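You operate a simulated robot arm through the tools that you are given. There is no shell and no other tool. Be economical: measure what you need, move in short steps, check, and stop when the job is done.

You are at the controls of a simulated robot arm. One attempt, no reset.

TASK
Take the capped jar out of the store box and shake its powder down.
Fine: free the latch, stand the jar in the turntable's pocket, shut the box lid again, run the shaker till the powder stops sinking, then switch it off; leave the cap on.
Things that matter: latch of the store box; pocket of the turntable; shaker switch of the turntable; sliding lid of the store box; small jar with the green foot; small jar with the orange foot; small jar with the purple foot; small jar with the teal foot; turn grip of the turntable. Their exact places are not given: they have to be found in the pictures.

It is judged by the outcome, as a careful person would: the job done as asked, and still so three seconds after it is handed in. It fails if anything else is knocked over, pushed out of place, dropped, spilled or broken. A push-on lid holds only when it is set on centred and level and pressed home; a screw cap is set on level and turned clockwise until tight.

THE ROBOT
A 7-joint arm with a two-finger parallel gripper on a trunk, on a base that drives. Base frame: it is fixed to the floor where the robot stands at the start and does not move with it; the origin is under the middle of the robot, x ahead of it, y to its left, z up; the surface under the hand at the start is at about z = 0.868. Lengths are in m, angles in rad, forces in N, time in s.
With the tool pointing down near the work surface it reaches from about 0.26 to 0.6 m from the robot's upright axis, wherever it stands. Its first joint turns from -2.897 to 2.897 rad. Places, roughly: latch of the store box [0.5, 0, 1]; pocket of the turntable [0.4, 0.7, 0.9]; shaker switch of the turntable [0.4, 0.9, 0.9]; sliding lid of the store box [0.4, 0.1, 1]; turn grip of the turntable [0.5, 0.8, 0.9]. Payload 3.4 kg.
The TCP is the grasp point between the finger pads, 0.03 m short of the fingertips. In the tool frame z runs along the fingers and y along their closing line. Largest opening 0.094 m; finger width 0.028, thickness 0.01; the body of the gripper, 0.05 by 0.096 m, starts 0.055 m behind the TCP.
Orientation is that of the tool frame in the base frame, as a unit quaternion [x, y, z, w]. With the fingers straight down and closing along the base's y, the tool's x points along the base's -x, its y along +y and its z along -z.

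THE INTERFACE
- The arm moves only by the tool step_arm. Its argument "steps" is text: rows parted by semicolons, each of 6 numbers parted by spaces: the shift along the base's x, y, z in m, then the turn, a rotation vector about the base's x, y, z in rad. In form: tx ty tz wx wy wz; .... A call has 1 to 8 rows; each row is the pose to reach, as a shift and turn from the pose commanded when the call began. "claw" is the closure, from 0 (fully open) to 1 (shut), set as the call begins (left out, the last holds). Rows are played at 5 a second. More than 0.05 m and 0.15 rad between two rows, or a gripper value outside its range, and nothing of the call is played. A pose out of reach is approached as far as the arm can. The call stops where the force on the tool passes 70 N (or 10 N more than at its start, if that is more) or the arm is blocked; 0.2 s more then pass. The fingers move at their own pace (about 0.072 m/s each) and stop on an object; they squeeze with about 41 N. The grip force told is the motor's: it shows also when the fingers shut on nothing. Time passes only in rows, and 0.2 s behind the last, so rows that repeat a pose let the fingers close. It gives the time, the measured TCP pose, the force on the tool (base axes), the opening and the grip force at its end, in the units of the frame above (readings bear some noise), with the torque about the TCP (base axes, N m) and any sound that the robot's microphone picked up, and new pictures: "views" is both (left out), scene, wrist or none.
- Cameras (640 x 400 px; columns grow to the right, rows downward): "scene" is now at [0.0127, 0.1716, 1.6259]; the picture's right is [0.26, -0.96, 0.00], its down [-0.75, -0.20, -0.63] and it looks along [0.60, 0.16, -0.78] (base axes); focal length 264 px, centre (320, 200). "wrist" rides on the gripper at [0.076, 0.014, -0.103] in the tool frame; the picture's right is [-0.18, 0.98, 0.00], its down [-0.75, -0.14, -0.64] and it looks along [-0.63, -0.12, 0.77] (tool axes); focal length 243 px, centre (320, 200).
- lift_body(by): slides the trunk up (or, below 0, down) by that many m; the arm and the scene camera ride with it, the base frame stays. It gives what a move gives, with no picture.
- drive_base(legs): drives the robot by 1 to 6 legs, each [ahead, left, turn to the left] in m, m and rad, along the robot's own axes; the way and the turn of a leg run together, so that a leg with both is an arc; at most 1.5 m and 3.142 rad a leg. The arm and the cameras ride along, it lands a little off, and it stops where it bumps. It gives what a move gives, and a new picture of the scene camera.
- aim_head(pan, tilt): turns the head with the scene camera to pan (to the left, within 2.705 rad either way) and tilt (down, from -0.506 to 1.204), counted from straight ahead of the robot. It gives what a move gives, and a new picture of the scene camera.
- pixel_to_xyz(camera, pixels): for up to 12 pixels [column, row] of the newest picture of that camera ("zoom" is the newest enlarged one), the place [x, y, z] in the base frame of the surface seen there, good to about 0.002 m. It takes no simulated time.
- close_up(camera, box): a new picture of the part [left, top, right, bottom] of that camera's present view, enlarged. It takes no simulated time.
- finish_job(): hands the job in; it is judged then, once.

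Work in short steps. Measure before you move; look again where a grasp or a placing could have gone wrong, and mend it. You have 80 turns and 260 pictures in all, those below and enlarged ones among them. Open the gripper and draw the arm clear of the work before you hand the job in, unless the task says otherwise; then end with one line.

The tools are called after ">>>" as name(argument=value, ...) on one line, values as JSON. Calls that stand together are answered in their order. step_arm: Moves the arm, as the interface text tells. Its arguments: {"type":"object","properties":{"steps":{"type":"string"},"claw":{"type":"number"},"views":{"type":"string","enum":["both","scene","wrist","none"]}},"required":["steps"]} The other tools are called the same way: lift_body (by) slides the trunk up or down; drive_base (legs) drives the base; aim_head (pan, tilt) turns the head that bears the scene camera; pixel_to_xyz (camera, pixels) gives the place of the surface under pixels of a picture; close_up (camera, box) takes an enlarged picture of a part of a camera's view; finish_job () hands the job in.

At the start:

```text
t: 0.0
position: [0.278, 0.2067, 1.3131]
ee_rot: [0.0, 1.0, 0.0, -0.001]
contact_force: [0.1, -0.9, 0.6]
wrist_torque: [0.01, -0.01, 0.01]
finger_gap: 0.0941
grip_force: 0.1
trunk travel left (down, up): [-0.3, 0.086]
robot x, y, heading: [0.003, -0.0014, -0.004]
head pan, tilt: [0.265, 0.894]
```

scene: 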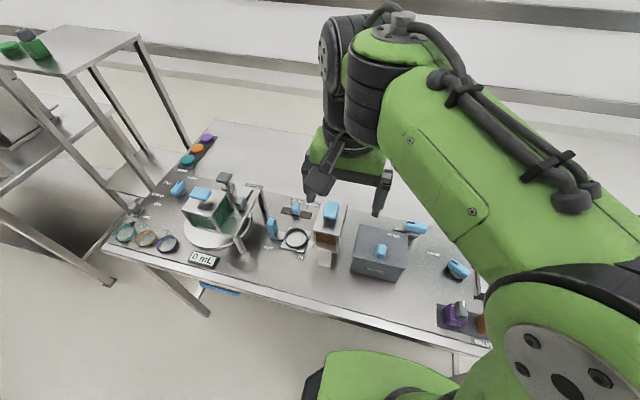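
wrist: 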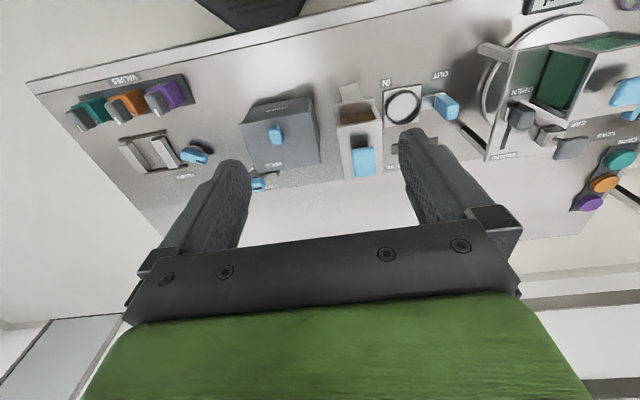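

I start by enlarging the scene: the box (around 380,250) and the turntable (around 215,220).

>>> close_up(camera="scene", box=[100, 120, 300, 280])

>>> close_up(camera="scene", box=[260, 180, 500, 340])

>>> close_up(camera="wrist", box=[60, 60, 360, 220])

>>> close_up(camera="wrist", box=[340, 0, 640, 220])

```text
2.50 times, centred on (200, 200) of scene
```

zoom: 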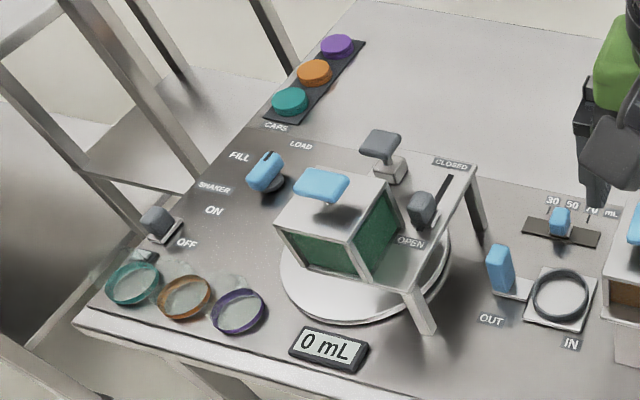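

```text
2.50 times, centred on (380, 260) of scene
```

zoom: 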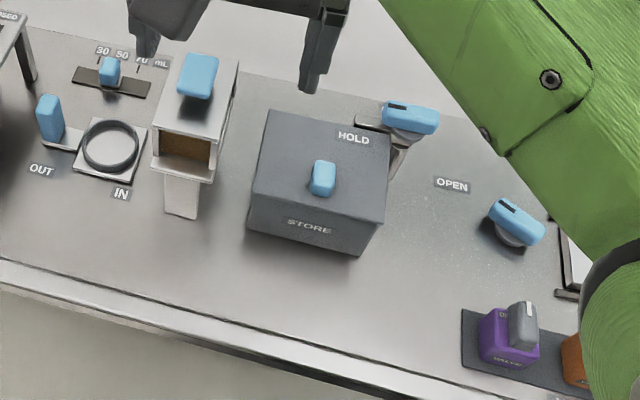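

```text
2.13 times, centred on (210, 140) of wrist
```

zoom: 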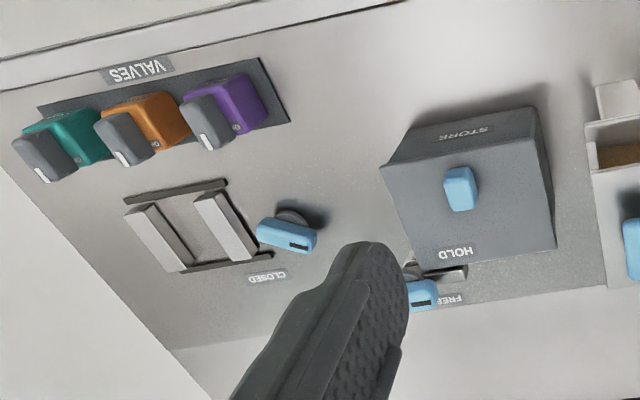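

```text
1.82 times, centred on (490, 110) of wrist
```

zoom: 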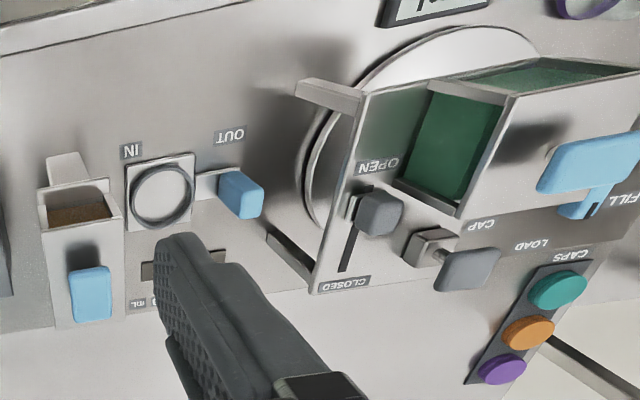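

I'll measure main features in the scene picture: box lid, knob, latch, turntable parts.

>>> pixel_to_xyz(camera="scene", pixels=[[381, 249], [362, 226], [414, 235], [361, 273], [403, 279], [404, 240], [416, 228], [455, 270], [404, 252], [368, 250]])

>>> pixel_to_xyz(camera="scene", pixels=[[202, 193], [179, 188], [225, 178], [237, 203], [235, 247], [215, 240], [192, 228], [210, 215], [163, 208], [125, 232], [250, 212], [240, 230]])

>>> close_up(camera="scene", box=[170, 160, 280, 270])

>>> close_up(camera="scene", box=[340, 210, 440, 290])

```text
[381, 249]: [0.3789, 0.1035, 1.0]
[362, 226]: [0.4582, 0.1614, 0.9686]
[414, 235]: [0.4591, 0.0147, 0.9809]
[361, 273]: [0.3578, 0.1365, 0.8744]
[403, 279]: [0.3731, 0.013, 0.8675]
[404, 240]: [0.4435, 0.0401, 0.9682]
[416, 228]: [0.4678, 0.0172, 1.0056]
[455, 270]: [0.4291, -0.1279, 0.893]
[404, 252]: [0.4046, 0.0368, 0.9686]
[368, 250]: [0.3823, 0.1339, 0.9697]
```

```text
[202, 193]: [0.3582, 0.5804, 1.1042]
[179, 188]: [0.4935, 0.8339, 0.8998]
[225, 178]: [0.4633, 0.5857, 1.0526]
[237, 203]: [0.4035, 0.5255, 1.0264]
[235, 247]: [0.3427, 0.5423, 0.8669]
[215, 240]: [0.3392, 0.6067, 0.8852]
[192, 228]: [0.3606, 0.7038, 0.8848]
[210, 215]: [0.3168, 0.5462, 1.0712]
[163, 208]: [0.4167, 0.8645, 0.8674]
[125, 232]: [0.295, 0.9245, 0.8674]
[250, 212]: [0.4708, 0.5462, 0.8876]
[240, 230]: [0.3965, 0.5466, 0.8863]
```

```text
3.64 times, centred on (225, 215) of scene
```

zoom: 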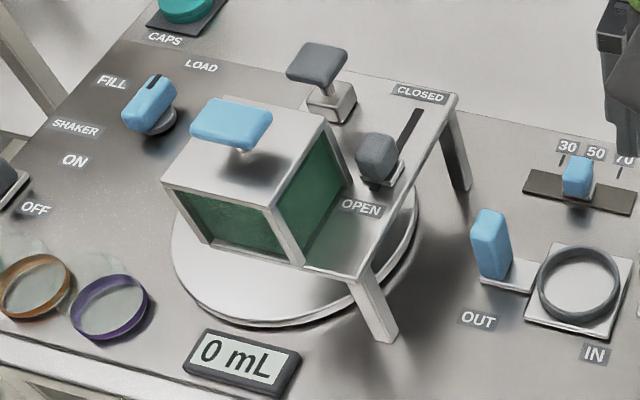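

```text
5.00 times, centred on (390, 250) of scene
```

zoom: 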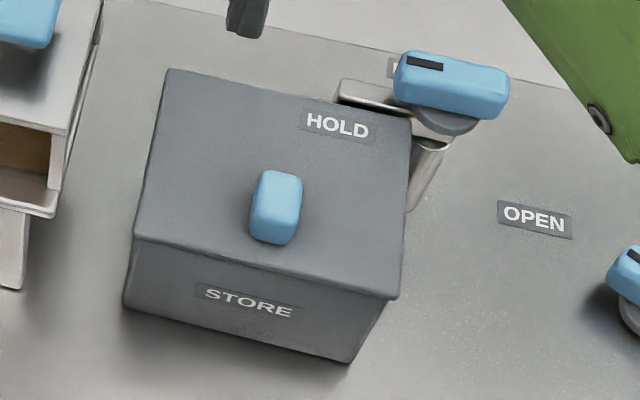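

The latch knob lies near (0.47,0.017,1.0). I move the hand nearer to view the latch with the wrist camera and also turn the head to look at the turntable.

>>> step_arm(steps="0.01 -0.04 -0.01 0 0 0; 0.02 -0.08 -0.03 0 0 0; 0.03 -0.12 -0.05 0 0 0; 0.04 -0.16 -0.07 0 0 0; 0.04 -0.19 -0.09 0 0 0; 0.04 -0.19 -0.11 0 0 0", views="both")

>>> close_up(camera="wrist", box=[160, 60, 480, 260])

>>> aim_head(pan=0.9, tilt=0.75)

>>> close_up(camera="scene", box=[220, 120, 460, 270])

```text
t: 1.4
position: [0.319, 0.0138, 1.2035]
ee_rot: [0.0, 1.0, 0.0, -0.001]
contact_force: [0.1, -1.1, 1.0]
wrist_torque: [-0.01, 0.04, 0.0]
finger_gap: 0.0939
grip_force: 0.1
trunk travel left (down, up): [-0.3, 0.086]
robot x, y, heading: [-0.0014, 0.0026, 0.0]
head pan, tilt: [0.265, 0.894]
```

scene: 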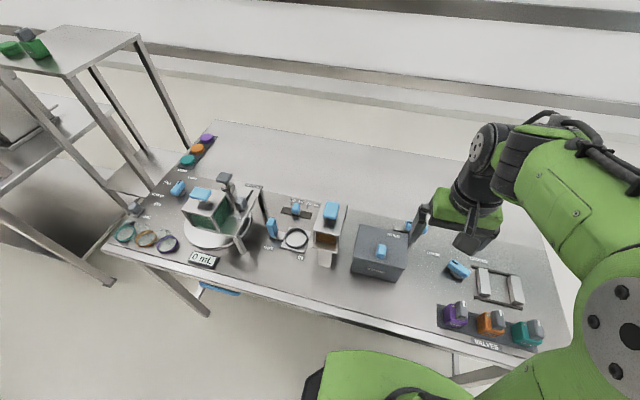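
wrist: 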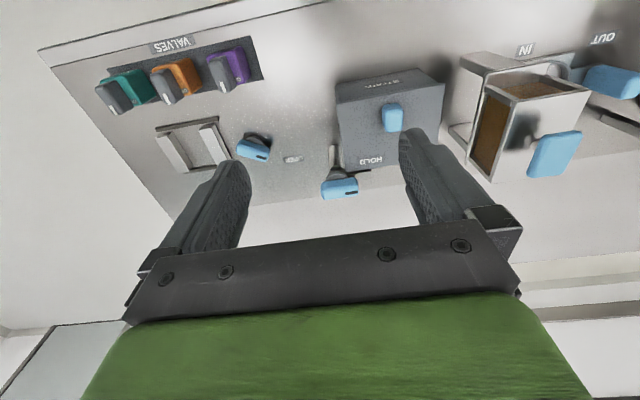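

```text
2.00 times, centred on (320, 160) of wrist
```

zoom: 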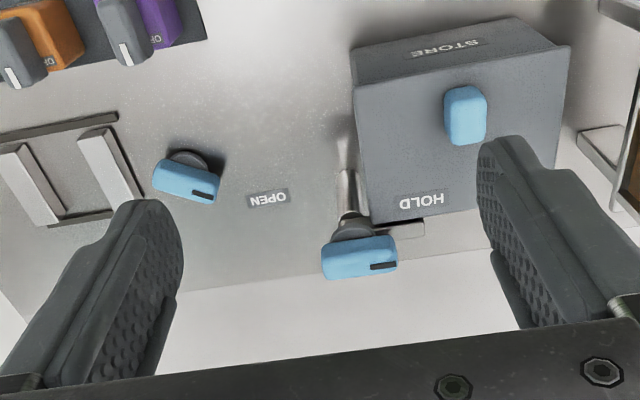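

```text
t: 2.4
position: [0.3188, 0.0139, 1.2023]
ee_rot: [0.001, 1.0, 0.0, 0.0]
contact_force: [0.9, -0.6, 0.1]
wrist_torque: [0.02, -0.01, -0.02]
finger_gap: 0.094
grip_force: 0.0
trunk travel left (down, up): [-0.3, 0.086]
robot x, y, heading: [-0.0025, 0.0004, -0.003]
head pan, tilt: [0.901, 0.75]
```

scene: 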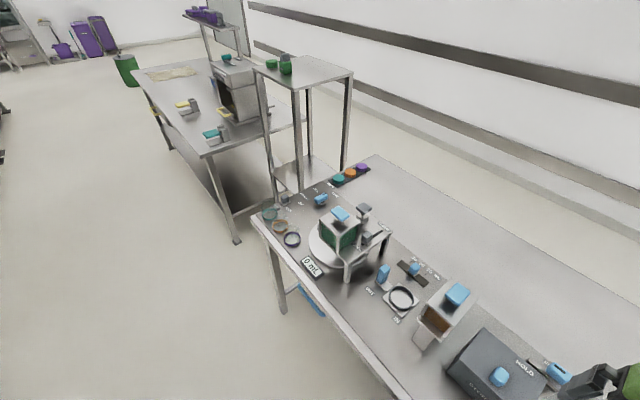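

```text
2.67 times, centred on (340, 195) of scene
```

zoom: 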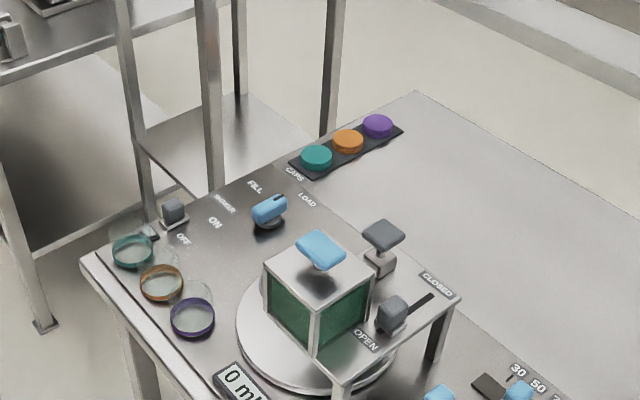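

I look closer at the latch labels, the box side and the turn grip.

>>> close_up(camera="wrist", box=[300, 60, 460, 210])

>>> pixel_to_xyz(camera="wrist", pixels=[[325, 194], [352, 192], [365, 172], [335, 172], [392, 118], [370, 160], [340, 84], [438, 78], [343, 168], [333, 153], [351, 181]])

>>> close_up(camera="scene", box=[260, 170, 370, 240])

>>> close_up(camera="scene", box=[430, 320, 590, 400])

```text
2.67 times, centred on (380, 135) of wrist
```

zoom: 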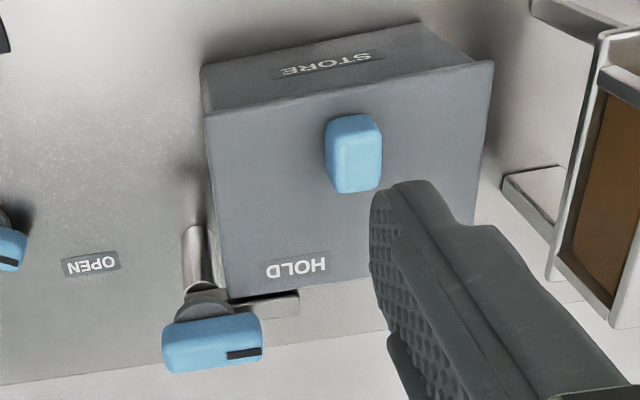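

```text
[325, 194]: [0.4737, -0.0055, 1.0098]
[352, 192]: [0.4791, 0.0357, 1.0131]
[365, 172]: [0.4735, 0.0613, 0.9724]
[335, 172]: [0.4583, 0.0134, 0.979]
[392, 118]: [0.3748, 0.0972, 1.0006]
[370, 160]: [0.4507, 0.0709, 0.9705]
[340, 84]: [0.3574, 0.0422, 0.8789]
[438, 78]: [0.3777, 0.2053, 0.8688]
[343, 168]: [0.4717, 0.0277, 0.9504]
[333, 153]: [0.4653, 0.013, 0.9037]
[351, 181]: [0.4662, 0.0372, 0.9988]
```

```text
5.71 times, centred on (315, 205) of scene
```

zoom: 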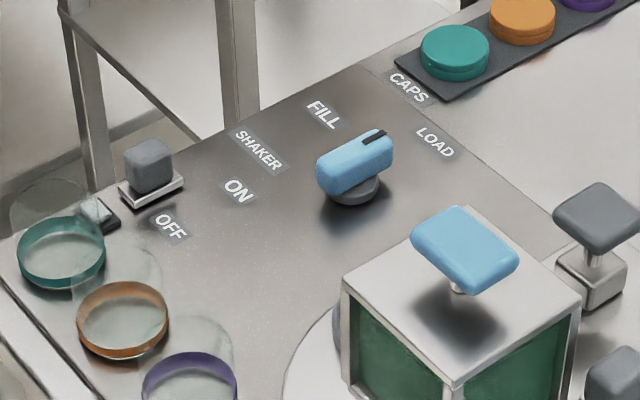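

```text
4.00 times, centred on (510, 360) of scene
```

zoom: 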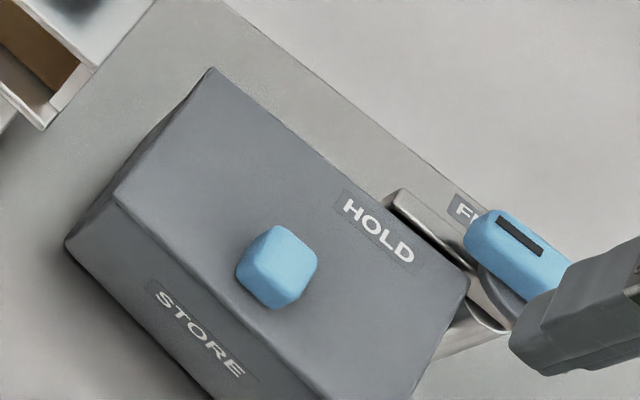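

The latch pointer points +y (HOLD); FREE is toward +x, so a −90° turn. I yaw the hand +90° first and move above the latch.

>>> step_arm(steps="0.02 0 0 0 0 0.145; 0.04 0 0 0 0 0.29; 0.06 0 0 0 0 0.435; 0.08 0 0 0 0 0.58; 0.10 0 0 0 0 0.725; 0.12 0 -0.02 0 0 0.87; 0.14 0 -0.04 0 0 1.015; 0.155 0 -0.06 0 0 1.16", views="none")

>>> step_arm(steps="0 0 -0.01 0 0 0.14; 0 0 -0.03 0 0 0.28; 0 0 -0.05 0 0 0.41; 0 0 -0.05 0 0 0.41", views="wrist")

>>> aim_head(pan=0.2, tilt=0.9)

```text
t: 4.2
position: [0.4731, 0.0154, 1.1416]
ee_rot: [-0.549, 0.836, 0.0, -0.001]
contact_force: [0.3, -0.4, -0.6]
wrist_torque: [-0.01, 0.03, -0.01]
finger_gap: 0.0942
grip_force: 0.1
trunk travel left (down, up): [-0.3, 0.086]
robot x, y, heading: [0.0001, 0.0015, -0.0]
head pan, tilt: [0.901, 0.75]
```

```text
t: 5.2
position: [0.4726, 0.015, 1.0917]
ee_rot: [0.707, -0.707, 0.0, 0.0]
contact_force: [-0.1, 0.1, 0.6]
wrist_torque: [0.02, 0.03, 0.01]
finger_gap: 0.0941
grip_force: 0.1
trunk travel left (down, up): [-0.3, 0.086]
robot x, y, heading: [0.0002, 0.002, -0.004]
head pan, tilt: [0.901, 0.75]
```

wrist: 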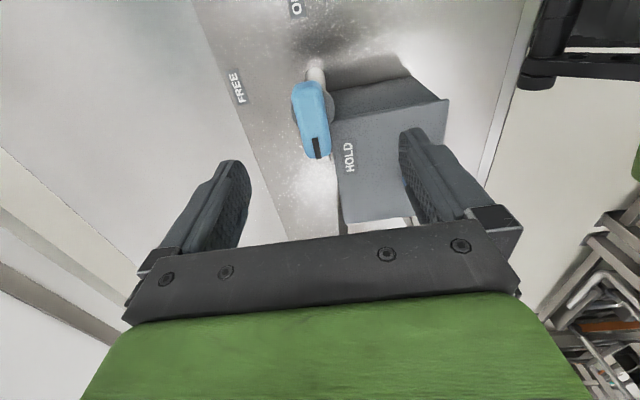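

```text
t: 6.3
position: [0.4741, 0.0145, 1.0929]
ee_rot: [-0.707, 0.708, 0.0, 0.0]
contact_force: [0.5, -0.1, 0.2]
wrist_torque: [-0.03, -0.02, -0.03]
finger_gap: 0.094
grip_force: 0.1
trunk travel left (down, up): [-0.3, 0.086]
robot x, y, heading: [-0.0023, 0.0011, -0.001]
head pan, tilt: [0.201, 0.901]
```

scene: 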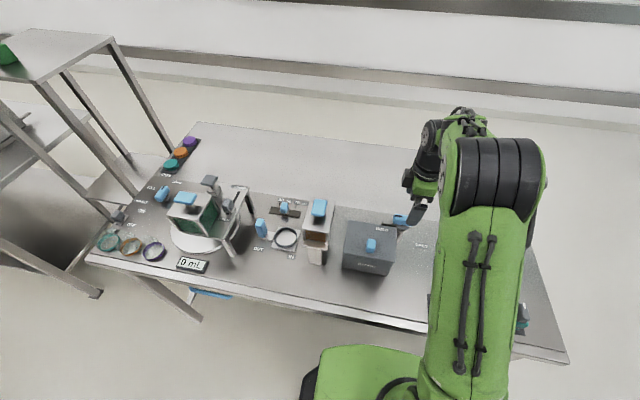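

Measure the bar's corners and the FREE label from this wrist view.

>>> pixel_to_xyz(camera="wrist", pixels=[[296, 92], [322, 90], [308, 157], [330, 152], [310, 120], [235, 87], [349, 156], [340, 232], [404, 222], [335, 205], [324, 117]])

>>> close_up(camera="wrist", box=[210, 50, 450, 240])

```text
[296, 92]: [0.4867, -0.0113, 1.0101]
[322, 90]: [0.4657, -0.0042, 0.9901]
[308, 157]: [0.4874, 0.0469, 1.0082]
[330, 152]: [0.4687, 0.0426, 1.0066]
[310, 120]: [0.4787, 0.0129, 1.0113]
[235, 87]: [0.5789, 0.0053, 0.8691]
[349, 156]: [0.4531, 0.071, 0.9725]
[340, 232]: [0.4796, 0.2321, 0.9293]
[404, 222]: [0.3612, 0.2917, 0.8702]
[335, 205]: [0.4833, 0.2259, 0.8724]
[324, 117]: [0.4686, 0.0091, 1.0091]
```

```text
2.11 times, centred on (330, 145) of wrist
```

zoom: 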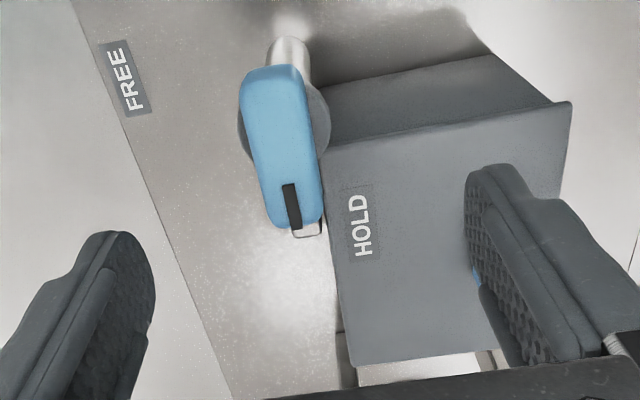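

Bar centre (0.477,0.017), top 1.011. Descend to TCP z≈1.006 and grip.

>>> step_arm(steps="0.0045 0.0015 -0.035 0 0 0; 0.0045 0.0015 -0.06 0 0 0; 0.0045 0.0015 -0.084 0 0 0", views="wrist")

>>> step_arm(steps="0 0 0 0 0 0; 0 0 0 0 0 0; 0 0 0 0 0 0; 0 0 0 0 0 0", claw=1, views="wrist")

```text
t: 7.1
position: [0.4771, 0.0168, 1.0056]
ee_rot: [0.707, -0.707, 0.0, 0.0]
contact_force: [-0.1, 0.5, 0.3]
wrist_torque: [0.0, 0.03, -0.02]
finger_gap: 0.094
grip_force: 0.0
trunk travel left (down, up): [-0.3, 0.086]
robot x, y, heading: [-0.0008, 0.0032, -0.002]
head pan, tilt: [0.201, 0.901]
```

wrist: 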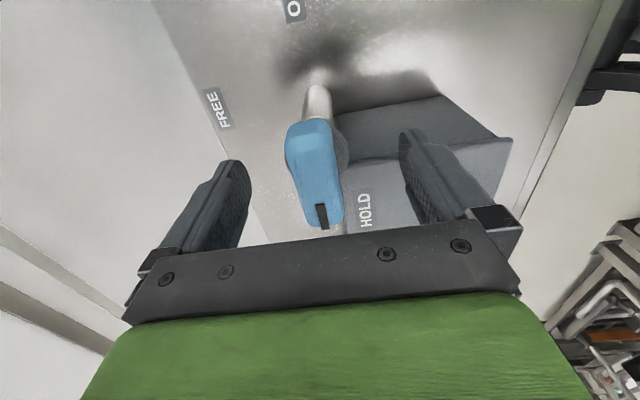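

```text
t: 8.1
position: [0.4797, 0.0161, 1.0068]
ee_rot: [-0.707, 0.707, 0.0, 0.001]
contact_force: [10.2, 0.6, 0.5]
wrist_torque: [-0.04, -0.63, 0.03]
finger_gap: 0.0397
grip_force: 45.2
trunk travel left (down, up): [-0.3, 0.086]
robot x, y, heading: [0.0039, 0.0015, 0.004]
head pan, tilt: [0.201, 0.901]
```

wrist: 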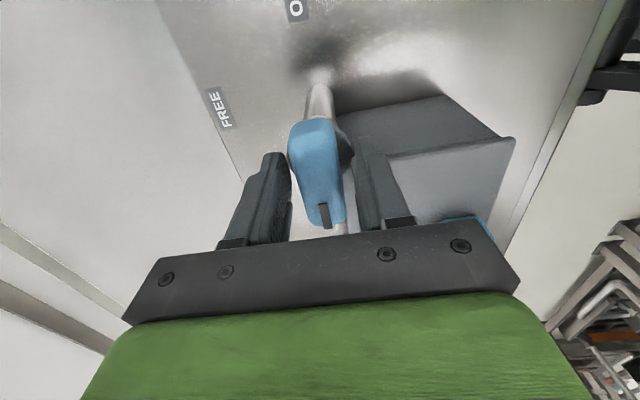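

The gap 0.040 says I hold the round disc under the bar. I open, rise 14 mm and grip the bar itself.

>>> step_arm(steps="0.001 0 0 0 0 0; 0.001 0 0.007 0 0 0; 0.001 0 0.014 0 0 0", claw=0.3, views="none")

>>> step_arm(steps="0 0 0 0 0 0; 0 0 0 0 0 0; 0 0 0 0 0 0; 0 0 0 0 0 0", claw=1, views="wrist")

```text
t: 8.9
position: [0.4775, 0.0166, 1.0225]
ee_rot: [-0.706, 0.708, 0.0, -0.001]
contact_force: [-0.4, 0.1, 0.2]
wrist_torque: [0.01, -0.04, 0.01]
finger_gap: 0.0656
grip_force: 0.2
trunk travel left (down, up): [-0.3, 0.086]
robot x, y, heading: [0.0028, -0.0025, 0.0]
head pan, tilt: [0.201, 0.901]
```

```text
t: 9.9
position: [0.4802, 0.0176, 1.0228]
ee_rot: [-0.707, 0.707, -0.001, 0.001]
contact_force: [6.8, 0.4, 4.5]
wrist_torque: [-0.02, -0.09, 0.01]
finger_gap: 0.0236
grip_force: 45.3
trunk travel left (down, up): [-0.3, 0.086]
robot x, y, heading: [0.0014, 0.0012, 0.004]
head pan, tilt: [0.201, 0.901]
```

wrist: 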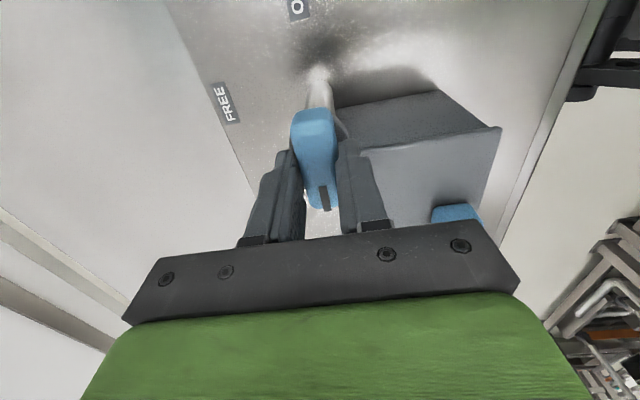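

Bar gripped (gap 0.0236). Turn it −90° in steps.

>>> step_arm(steps="0.002 0 0 0 0 -0.14; 0.002 0 0 0 0 -0.28; 0.002 0 0 0 0 -0.42; 0.002 0 0 0 0 -0.56; 0.002 0 0 0 0 -0.7; 0.002 0 0 0 0 -0.84; 0.002 0 0 0 0 -0.98; 0.002 0 0 0 0 -1.12", views="wrist")

>>> step_arm(steps="0 0 0 0 0 -0.14; 0 0 0 0 0 -0.28; 0 0 0 0 0 -0.42; 0 0 0 0 0 -0.46", views="wrist")

```text
t: 11.7
position: [0.4816, 0.0163, 1.0209]
ee_rot: [-0.221, 0.975, 0.0, -0.001]
contact_force: [15.1, -4.4, 10.9]
wrist_torque: [-0.59, 0.33, 0.01]
finger_gap: 0.0237
grip_force: 44.7
trunk travel left (down, up): [-0.3, 0.086]
robot x, y, heading: [-0.0002, 0.0006, -0.001]
head pan, tilt: [0.201, 0.901]
```

wrist: 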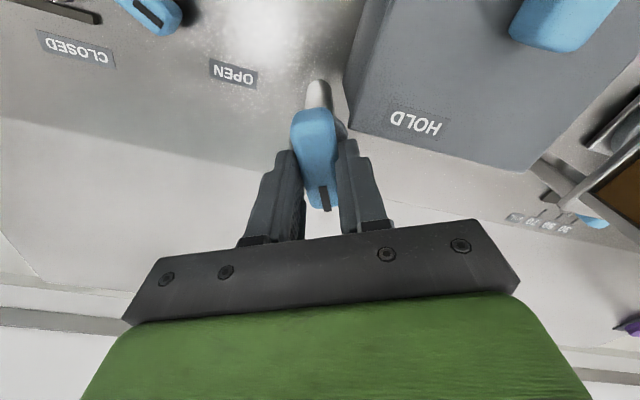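

```text
t: 12.7
position: [0.4831, 0.0125, 1.0225]
ee_rot: [0.007, 1.0, 0.001, 0.0]
contact_force: [18.8, -12.6, 17.3]
wrist_torque: [-0.37, 0.29, 0.9]
finger_gap: 0.0238
grip_force: 44.8
trunk travel left (down, up): [-0.3, 0.086]
robot x, y, heading: [-0.003, -0.0035, 0.004]
head pan, tilt: [0.201, 0.901]
```

wrist: 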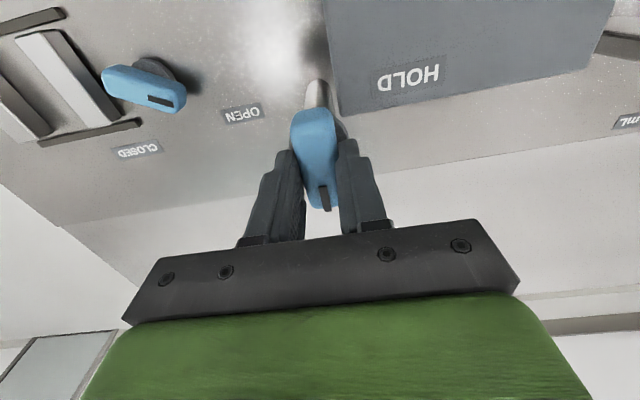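

The latch points to FREE with stop torque felt. Release, rise, and move above the lid handle.

>>> step_arm(steps="0 0 0 0 0 0; 0 0 0 0 0 0; 0 0 0.04 0 0 0; 0 0 0.08 0 0 0; -0.04 0.02 0.1 0 0 0; -0.08 0.05 0.1 0 0 0; -0.11 0.085 0.1 0 0 0", claw=0, views="both")

>>> close_up(camera="scene", box=[310, 200, 450, 290])

>>> close_up(camera="wrist", box=[220, 20, 460, 230])

```text
t: 14.3
position: [0.3695, 0.1021, 1.1224]
ee_rot: [0.006, 1.0, -0.001, 0.0]
contact_force: [0.0, 1.9, 0.1]
wrist_torque: [0.0, -0.04, -0.01]
finger_gap: 0.0939
grip_force: 0.1
trunk travel left (down, up): [-0.3, 0.086]
robot x, y, heading: [0.0034, -0.0026, -0.001]
head pan, tilt: [0.201, 0.901]
```

scene: 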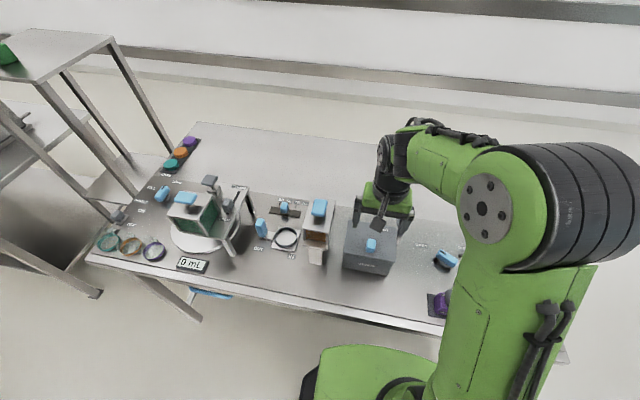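
wrist: 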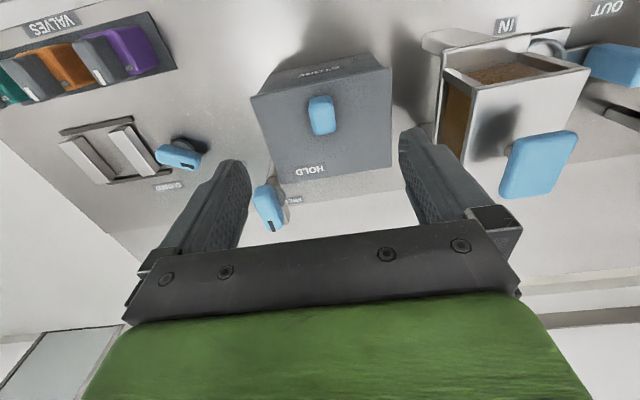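

```text
4.44 times, centred on (380, 245) of scene
```

zoom: 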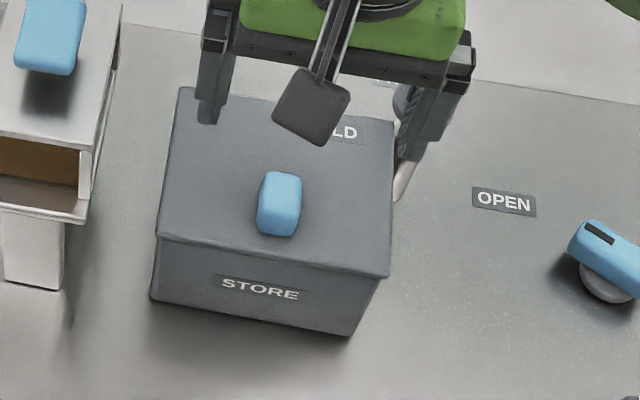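

```text
1.90 times, centred on (340, 125) of wrist
```

zoom: 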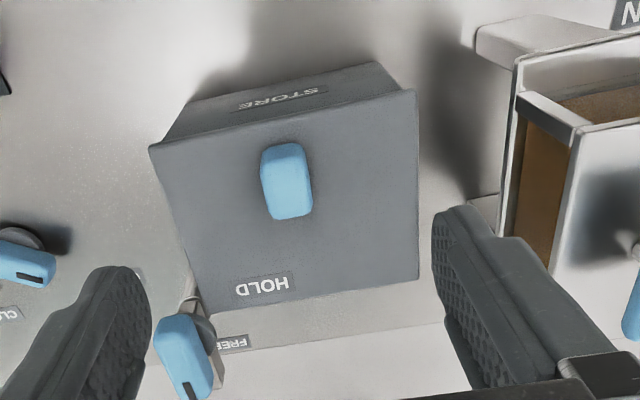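

Latch now points to FREE. Measure the handle and lid edges.

>>> pixel_to_xyz(camera="wrist", pixels=[[312, 100], [332, 98], [318, 130], [333, 128], [322, 115], [266, 142], [386, 130], [252, 97], [391, 68], [278, 180], [390, 166]])

```text
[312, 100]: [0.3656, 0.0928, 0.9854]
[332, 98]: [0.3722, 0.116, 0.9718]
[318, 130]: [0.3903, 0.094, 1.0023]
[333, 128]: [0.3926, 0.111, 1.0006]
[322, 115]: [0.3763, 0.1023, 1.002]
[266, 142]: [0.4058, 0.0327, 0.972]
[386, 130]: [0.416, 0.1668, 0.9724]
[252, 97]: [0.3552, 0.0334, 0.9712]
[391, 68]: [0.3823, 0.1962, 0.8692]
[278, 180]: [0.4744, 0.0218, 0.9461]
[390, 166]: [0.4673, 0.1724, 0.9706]
```

Handle centre (0.379,0.103), top 1.002, lid top 0.972. Descend to TCP z 1.007 and grip.

>>> step_arm(steps="0.009 0.001 -0.04 0 0 0; 0.009 0.001 -0.08 0 0 0; 0.009 0.001 -0.114 0 0 0", views="none")

>>> step_arm(steps="0 0 0 0 0 0; 0 0 0 0 0 0; 0 0 0 0 0 0; 0 0 0 0 0 0", claw=1, views="wrist")

```text
t: 15.1
position: [0.38, 0.1034, 1.008]
ee_rot: [0.005, 1.0, 0.0, -0.001]
contact_force: [0.3, -1.0, 0.1]
wrist_torque: [0.01, 0.02, 0.0]
finger_gap: 0.0941
grip_force: 0.1
trunk travel left (down, up): [-0.3, 0.086]
robot x, y, heading: [-0.0004, -0.0013, -0.002]
head pan, tilt: [0.201, 0.901]
```

```text
t: 16.1
position: [0.3796, 0.1016, 1.0085]
ee_rot: [0.006, 1.0, 0.001, 0.0]
contact_force: [-0.2, -7.4, -5.7]
wrist_torque: [-0.21, -0.33, 0.88]
finger_gap: 0.0235
grip_force: 44.6
trunk travel left (down, up): [-0.3, 0.086]
robot x, y, heading: [0.0005, 0.0003, -0.002]
head pan, tilt: [0.201, 0.901]
```

wrist: 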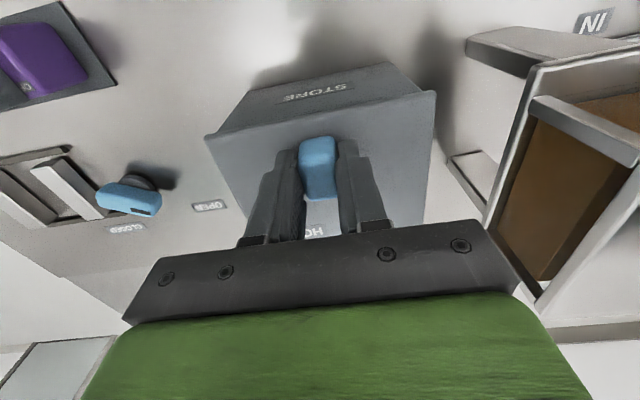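

Handle gripped. Try sliding the lid toward +x a little.

>>> step_arm(steps="0.005 0 0 0 0 0.01; 0.012 0 0 0 0 0.01; 0.02 0 0 0 0 0.01", views="both")

>>> close_up(camera="scene", box=[310, 200, 450, 290])

```text
t: 16.9
position: [0.3995, 0.1031, 1.0086]
ee_rot: [0.0, 1.0, 0.001, -0.001]
contact_force: [-0.4, -7.4, 0.0]
wrist_torque: [-0.25, 0.92, -0.12]
finger_gap: 0.0236
grip_force: 44.6
trunk travel left (down, up): [-0.3, 0.086]
robot x, y, heading: [-0.0019, 0.002, 0.006]
head pan, tilt: [0.201, 0.901]
```

scene: 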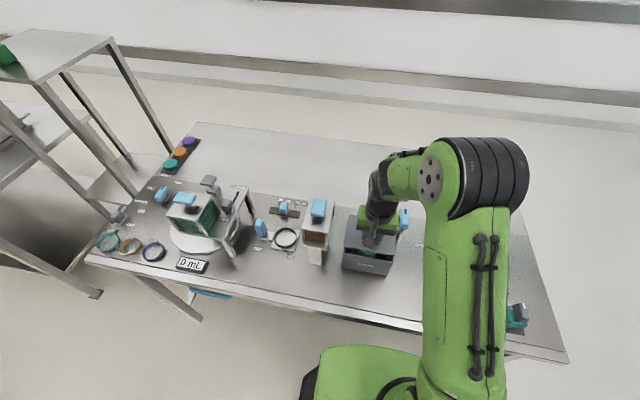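
wrist: 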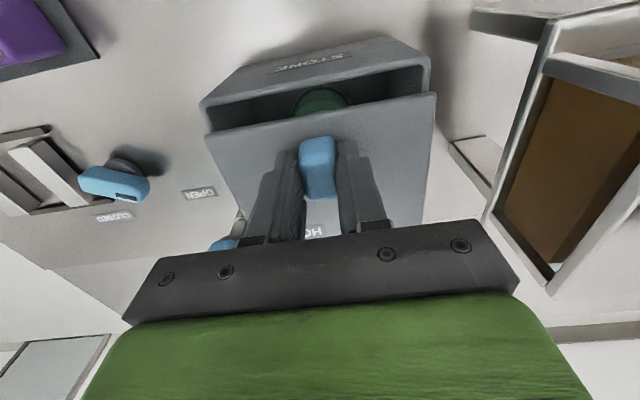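

```text
4.44 times, centred on (380, 245) of scene
```

zoom: 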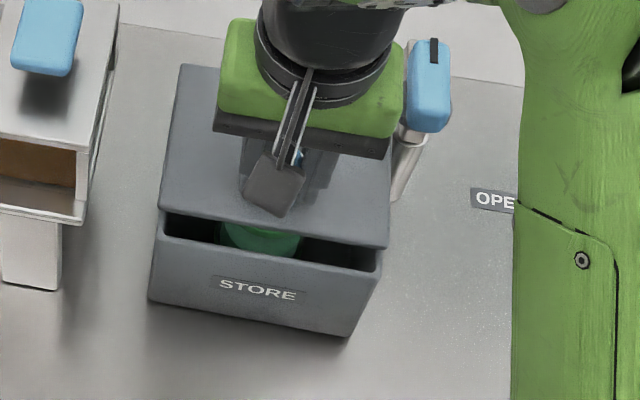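

It slides and the jar's green cap shows. Continue sliding.

>>> step_arm(steps="0.015 0 0 0 0 0; 0.03 0 0 0 0 0; 0.045 0 0 0 0 0; 0.06 0 0 0 0 0; 0.075 0 0 0 0 0; 0.085 0 0 0 0 0; 0.095 0 0 0 0 0", views="both")

>>> close_up(camera="scene", box=[310, 180, 450, 290])

```text
t: 18.5
position: [0.4814, 0.1016, 1.0087]
ee_rot: [-0.001, 1.0, -0.001, -0.008]
contact_force: [-42.6, -5.4, 1.1]
wrist_torque: [0.86, 0.79, -1.27]
finger_gap: 0.0237
grip_force: 44.9
trunk travel left (down, up): [-0.3, 0.086]
robot x, y, heading: [-0.001, -0.0004, -0.001]
head pan, tilt: [0.201, 0.901]
```

scene: 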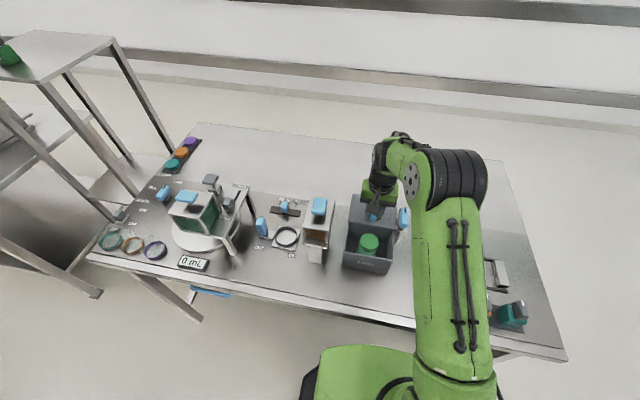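
wrist: 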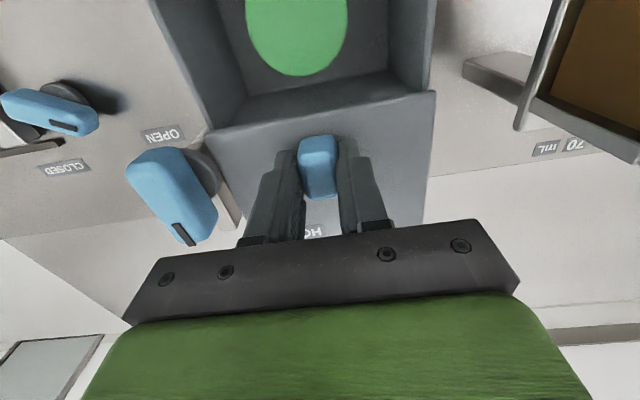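

```text
3.64 times, centred on (380, 235) of scene
```

zoom: 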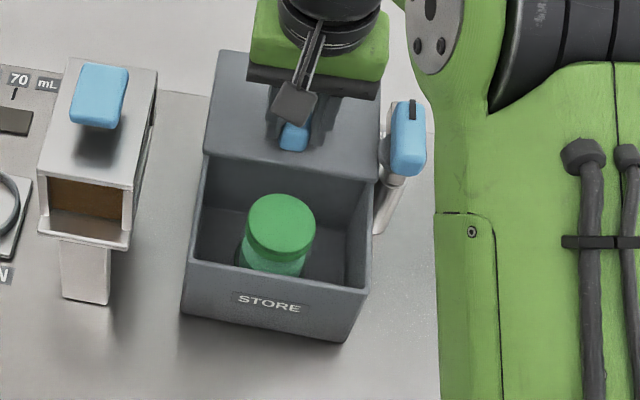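

Lid is at its end stop (x 0.481). Release, rise, and move back over the jar to measure it.

>>> step_arm(steps="-0.008 0 0 0 0 0; -0.008 0 0 0 0 0; -0.008 0 0.03 0 0 0; -0.008 0 0.07 0 0 0; -0.05 0 0.11 0 0 0; -0.09 0 0.15 0 0 0; -0.13 0 0.19 0 0 0", claw=0, views="both")

>>> close_up(camera="wrist", box=[200, 20, 440, 230])

>>> close_up(camera="scene", box=[310, 180, 450, 290])

```text
refused: row 5 steps farther than a row can; nothing moved
```

```text
1.90 times, centred on (320, 125) of wrist
```

zoom: 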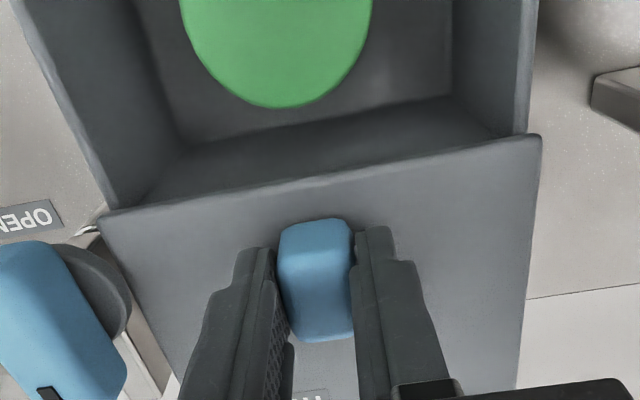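

```text
3.64 times, centred on (380, 235) of scene
```

zoom: 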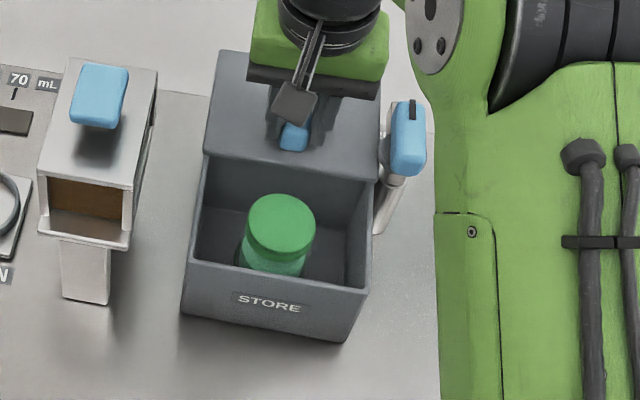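

A step was too long; redo with smaller rows.

>>> step_arm(steps="-0.008 0 0 0 0 0; -0.008 0 0 0 0 0; -0.008 0 0.03 0 0 0; -0.008 0 0.07 0 0 0; -0.04 0 0.10 0 0 0; -0.075 0 0.13 0 0 0; -0.11 0 0.15 0 0 0; -0.15 0 0.17 0 0 0", claw=0, views="both")

>>> close_up(camera="wrist", box=[200, 20, 440, 230])

>>> close_up(camera="scene", box=[310, 180, 450, 290])

```text
t: 20.3
position: [0.3417, 0.103, 1.1785]
ee_rot: [0.0, 1.0, 0.0, 0.001]
contact_force: [-0.6, -0.1, 0.0]
wrist_torque: [-0.01, -0.02, 0.01]
finger_gap: 0.094
grip_force: 0.0
trunk travel left (down, up): [-0.3, 0.086]
robot x, y, heading: [-0.0008, -0.0028, -0.0]
head pan, tilt: [0.201, 0.901]
```

scene: 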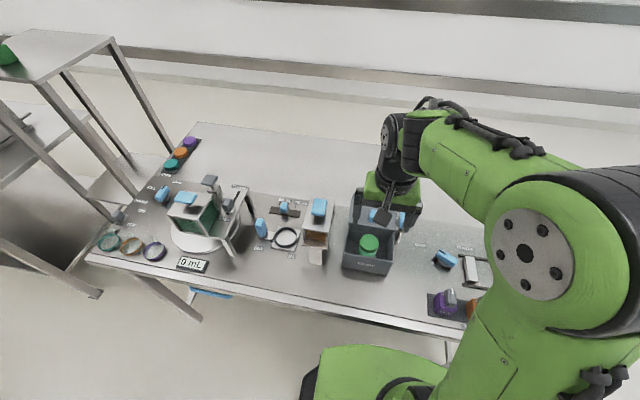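
wrist: 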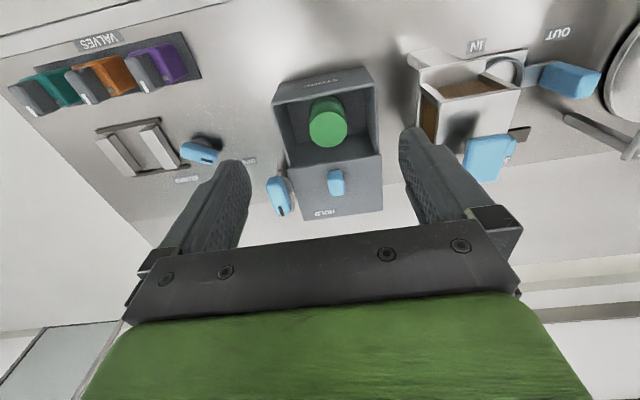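

```text
1.90 times, centred on (320, 125) of wrist
```

zoom: 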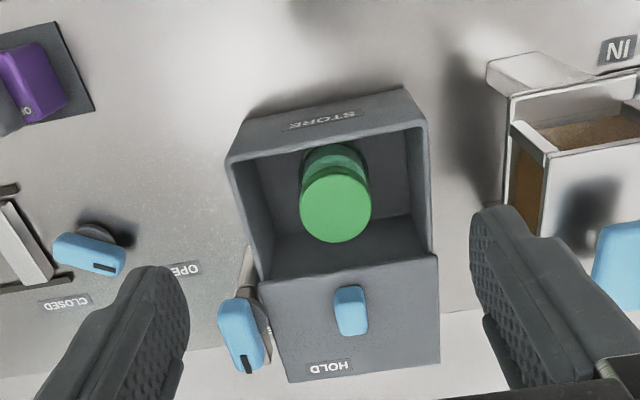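

```text
3.64 times, centred on (380, 235) of scene
```

zoom: 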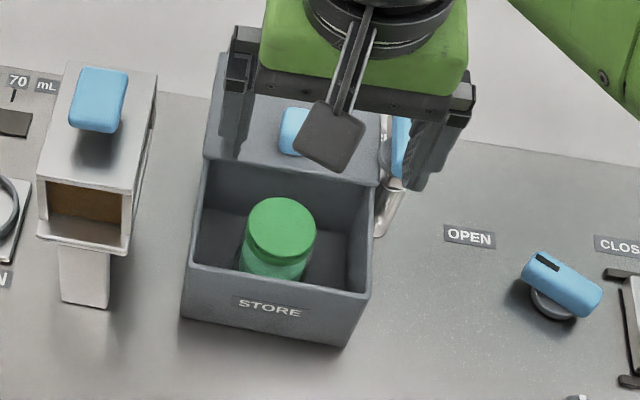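

>>> pixel_to_xyz(camera="wrist", pixels=[[327, 130], [312, 125], [342, 125], [327, 144], [327, 116], [276, 105], [371, 87], [287, 163], [380, 155], [337, 182], [290, 110]])

>>> pixel_to_xyz(camera="scene", pixels=[[370, 242], [361, 241], [378, 243], [368, 250], [368, 257], [346, 252], [392, 258], [350, 245], [384, 240]])

```text
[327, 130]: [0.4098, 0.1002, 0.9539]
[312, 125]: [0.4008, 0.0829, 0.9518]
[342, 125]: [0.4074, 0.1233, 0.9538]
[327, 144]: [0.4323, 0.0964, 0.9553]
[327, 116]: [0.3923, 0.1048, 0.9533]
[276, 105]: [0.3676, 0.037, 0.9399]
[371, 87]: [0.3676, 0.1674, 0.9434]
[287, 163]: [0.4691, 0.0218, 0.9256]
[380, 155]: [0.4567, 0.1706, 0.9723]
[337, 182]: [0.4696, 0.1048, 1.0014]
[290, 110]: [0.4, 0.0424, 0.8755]
```

```text
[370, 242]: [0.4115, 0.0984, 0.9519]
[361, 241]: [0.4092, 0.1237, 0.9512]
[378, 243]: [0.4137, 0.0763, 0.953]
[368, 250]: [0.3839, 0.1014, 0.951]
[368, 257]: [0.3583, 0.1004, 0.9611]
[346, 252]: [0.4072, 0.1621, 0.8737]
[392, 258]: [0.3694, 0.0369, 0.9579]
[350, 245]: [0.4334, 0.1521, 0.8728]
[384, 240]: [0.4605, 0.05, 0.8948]
```

The jar's cap centre is about (0.408,0.102), top z 0.953. Before taking it I survey the turntable with an empty hand: raise the arm and drive left.

>>> step_arm(steps="0 0 0.05 0 0 0; -0.01 0 0.1 0 0 0; -0.03 0 0.14 0 0 0; -0.05 0 0.16 0 0 0", views="none")

>>> drive_base(legs=[[0, 0.65, 0]])

>>> close_up(camera="wrist", box=[0, 0, 640, 400])

```text
refused: row 2 steps farther than a row can; nothing moved
```

```text
t: 23.9
position: [0.3455, 0.7533, 1.177]
ee_rot: [0.003, 1.0, -0.001, 0.0]
contact_force: [0.2, 0.4, -0.2]
wrist_torque: [-0.02, 0.02, -0.03]
finger_gap: 0.0939
grip_force: 0.0
trunk travel left (down, up): [-0.3, 0.086]
robot x, y, heading: [-0.0027, 0.6513, -0.003]
head pan, tilt: [0.201, 0.901]
```

scene: 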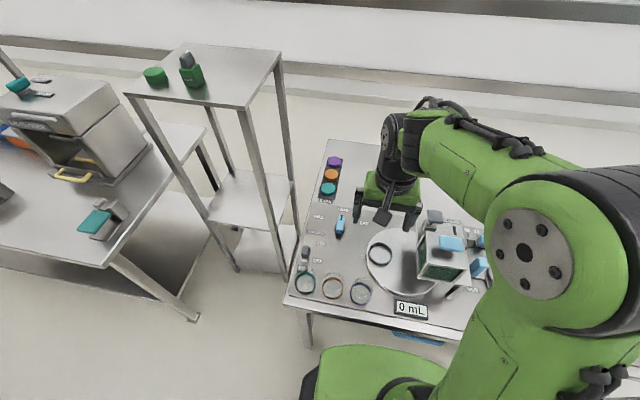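

```text
1.00 times, centred on (320, 200) of wrist (not enlarged: the box is as wide or as high as the picture)
```

zoom: 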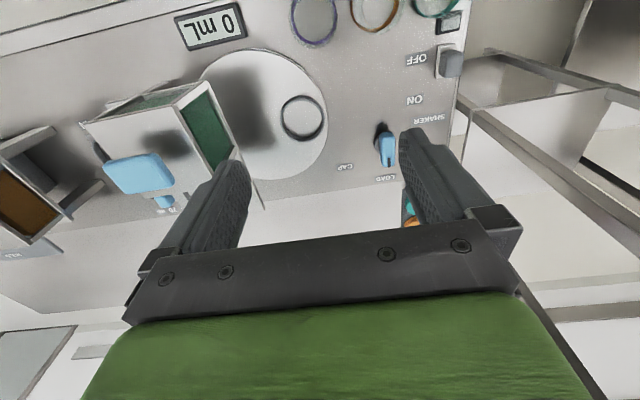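

Lucky pass above the hopper (nothing touched). The pocket ring shows at wrist (302,118) and scene (380,253). Enlarge and measure.

>>> close_up(camera="wrist", box=[220, 30, 480, 200])

>>> pixel_to_xyz(camera="wrist", pixels=[[302, 118], [283, 117], [322, 116], [302, 99], [302, 137], [386, 150], [385, 138], [450, 60], [235, 150], [440, 60], [462, 60]])

>>> close_up(camera="scene", box=[290, 190, 500, 330])

>>> pixel_to_xyz(camera="scene", pixels=[[380, 253], [369, 253], [391, 253], [380, 244], [380, 263], [340, 228], [340, 219], [305, 252], [304, 265], [405, 270], [450, 243], [435, 218]])

```text
2.35 times, centred on (350, 115) of wrist
```

zoom: 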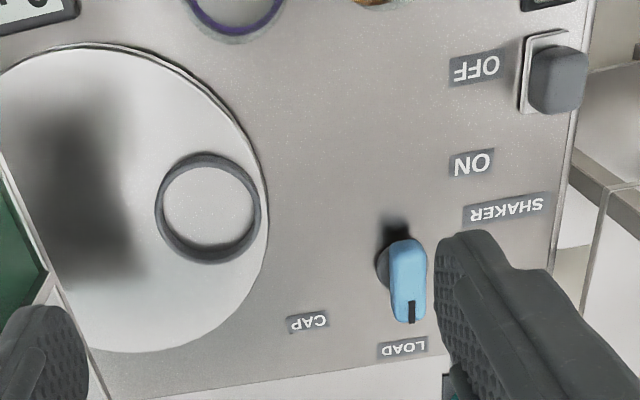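

```text
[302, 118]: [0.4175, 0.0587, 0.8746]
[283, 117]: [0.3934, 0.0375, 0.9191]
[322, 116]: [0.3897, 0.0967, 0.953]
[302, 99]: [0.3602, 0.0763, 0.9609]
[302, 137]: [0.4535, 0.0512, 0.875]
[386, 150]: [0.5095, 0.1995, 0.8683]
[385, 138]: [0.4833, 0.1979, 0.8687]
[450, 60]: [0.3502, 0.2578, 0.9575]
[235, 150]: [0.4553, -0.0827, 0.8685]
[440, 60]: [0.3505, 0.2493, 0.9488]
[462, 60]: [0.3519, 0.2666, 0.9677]
```

```text
2.86 times, centred on (395, 260) of scene
```

zoom: 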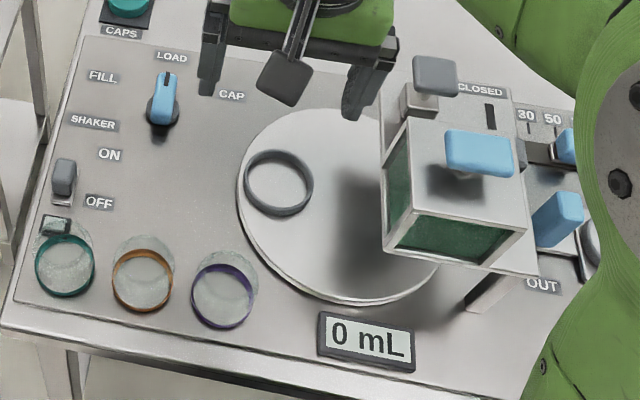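

```text
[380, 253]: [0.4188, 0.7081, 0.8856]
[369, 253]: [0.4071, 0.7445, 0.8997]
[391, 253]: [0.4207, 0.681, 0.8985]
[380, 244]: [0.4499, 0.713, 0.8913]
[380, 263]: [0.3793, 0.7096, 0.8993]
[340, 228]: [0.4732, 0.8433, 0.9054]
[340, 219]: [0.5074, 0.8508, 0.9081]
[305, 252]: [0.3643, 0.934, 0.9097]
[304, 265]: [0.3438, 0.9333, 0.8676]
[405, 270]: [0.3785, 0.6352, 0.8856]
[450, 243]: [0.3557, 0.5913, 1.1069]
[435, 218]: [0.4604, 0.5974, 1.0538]
```

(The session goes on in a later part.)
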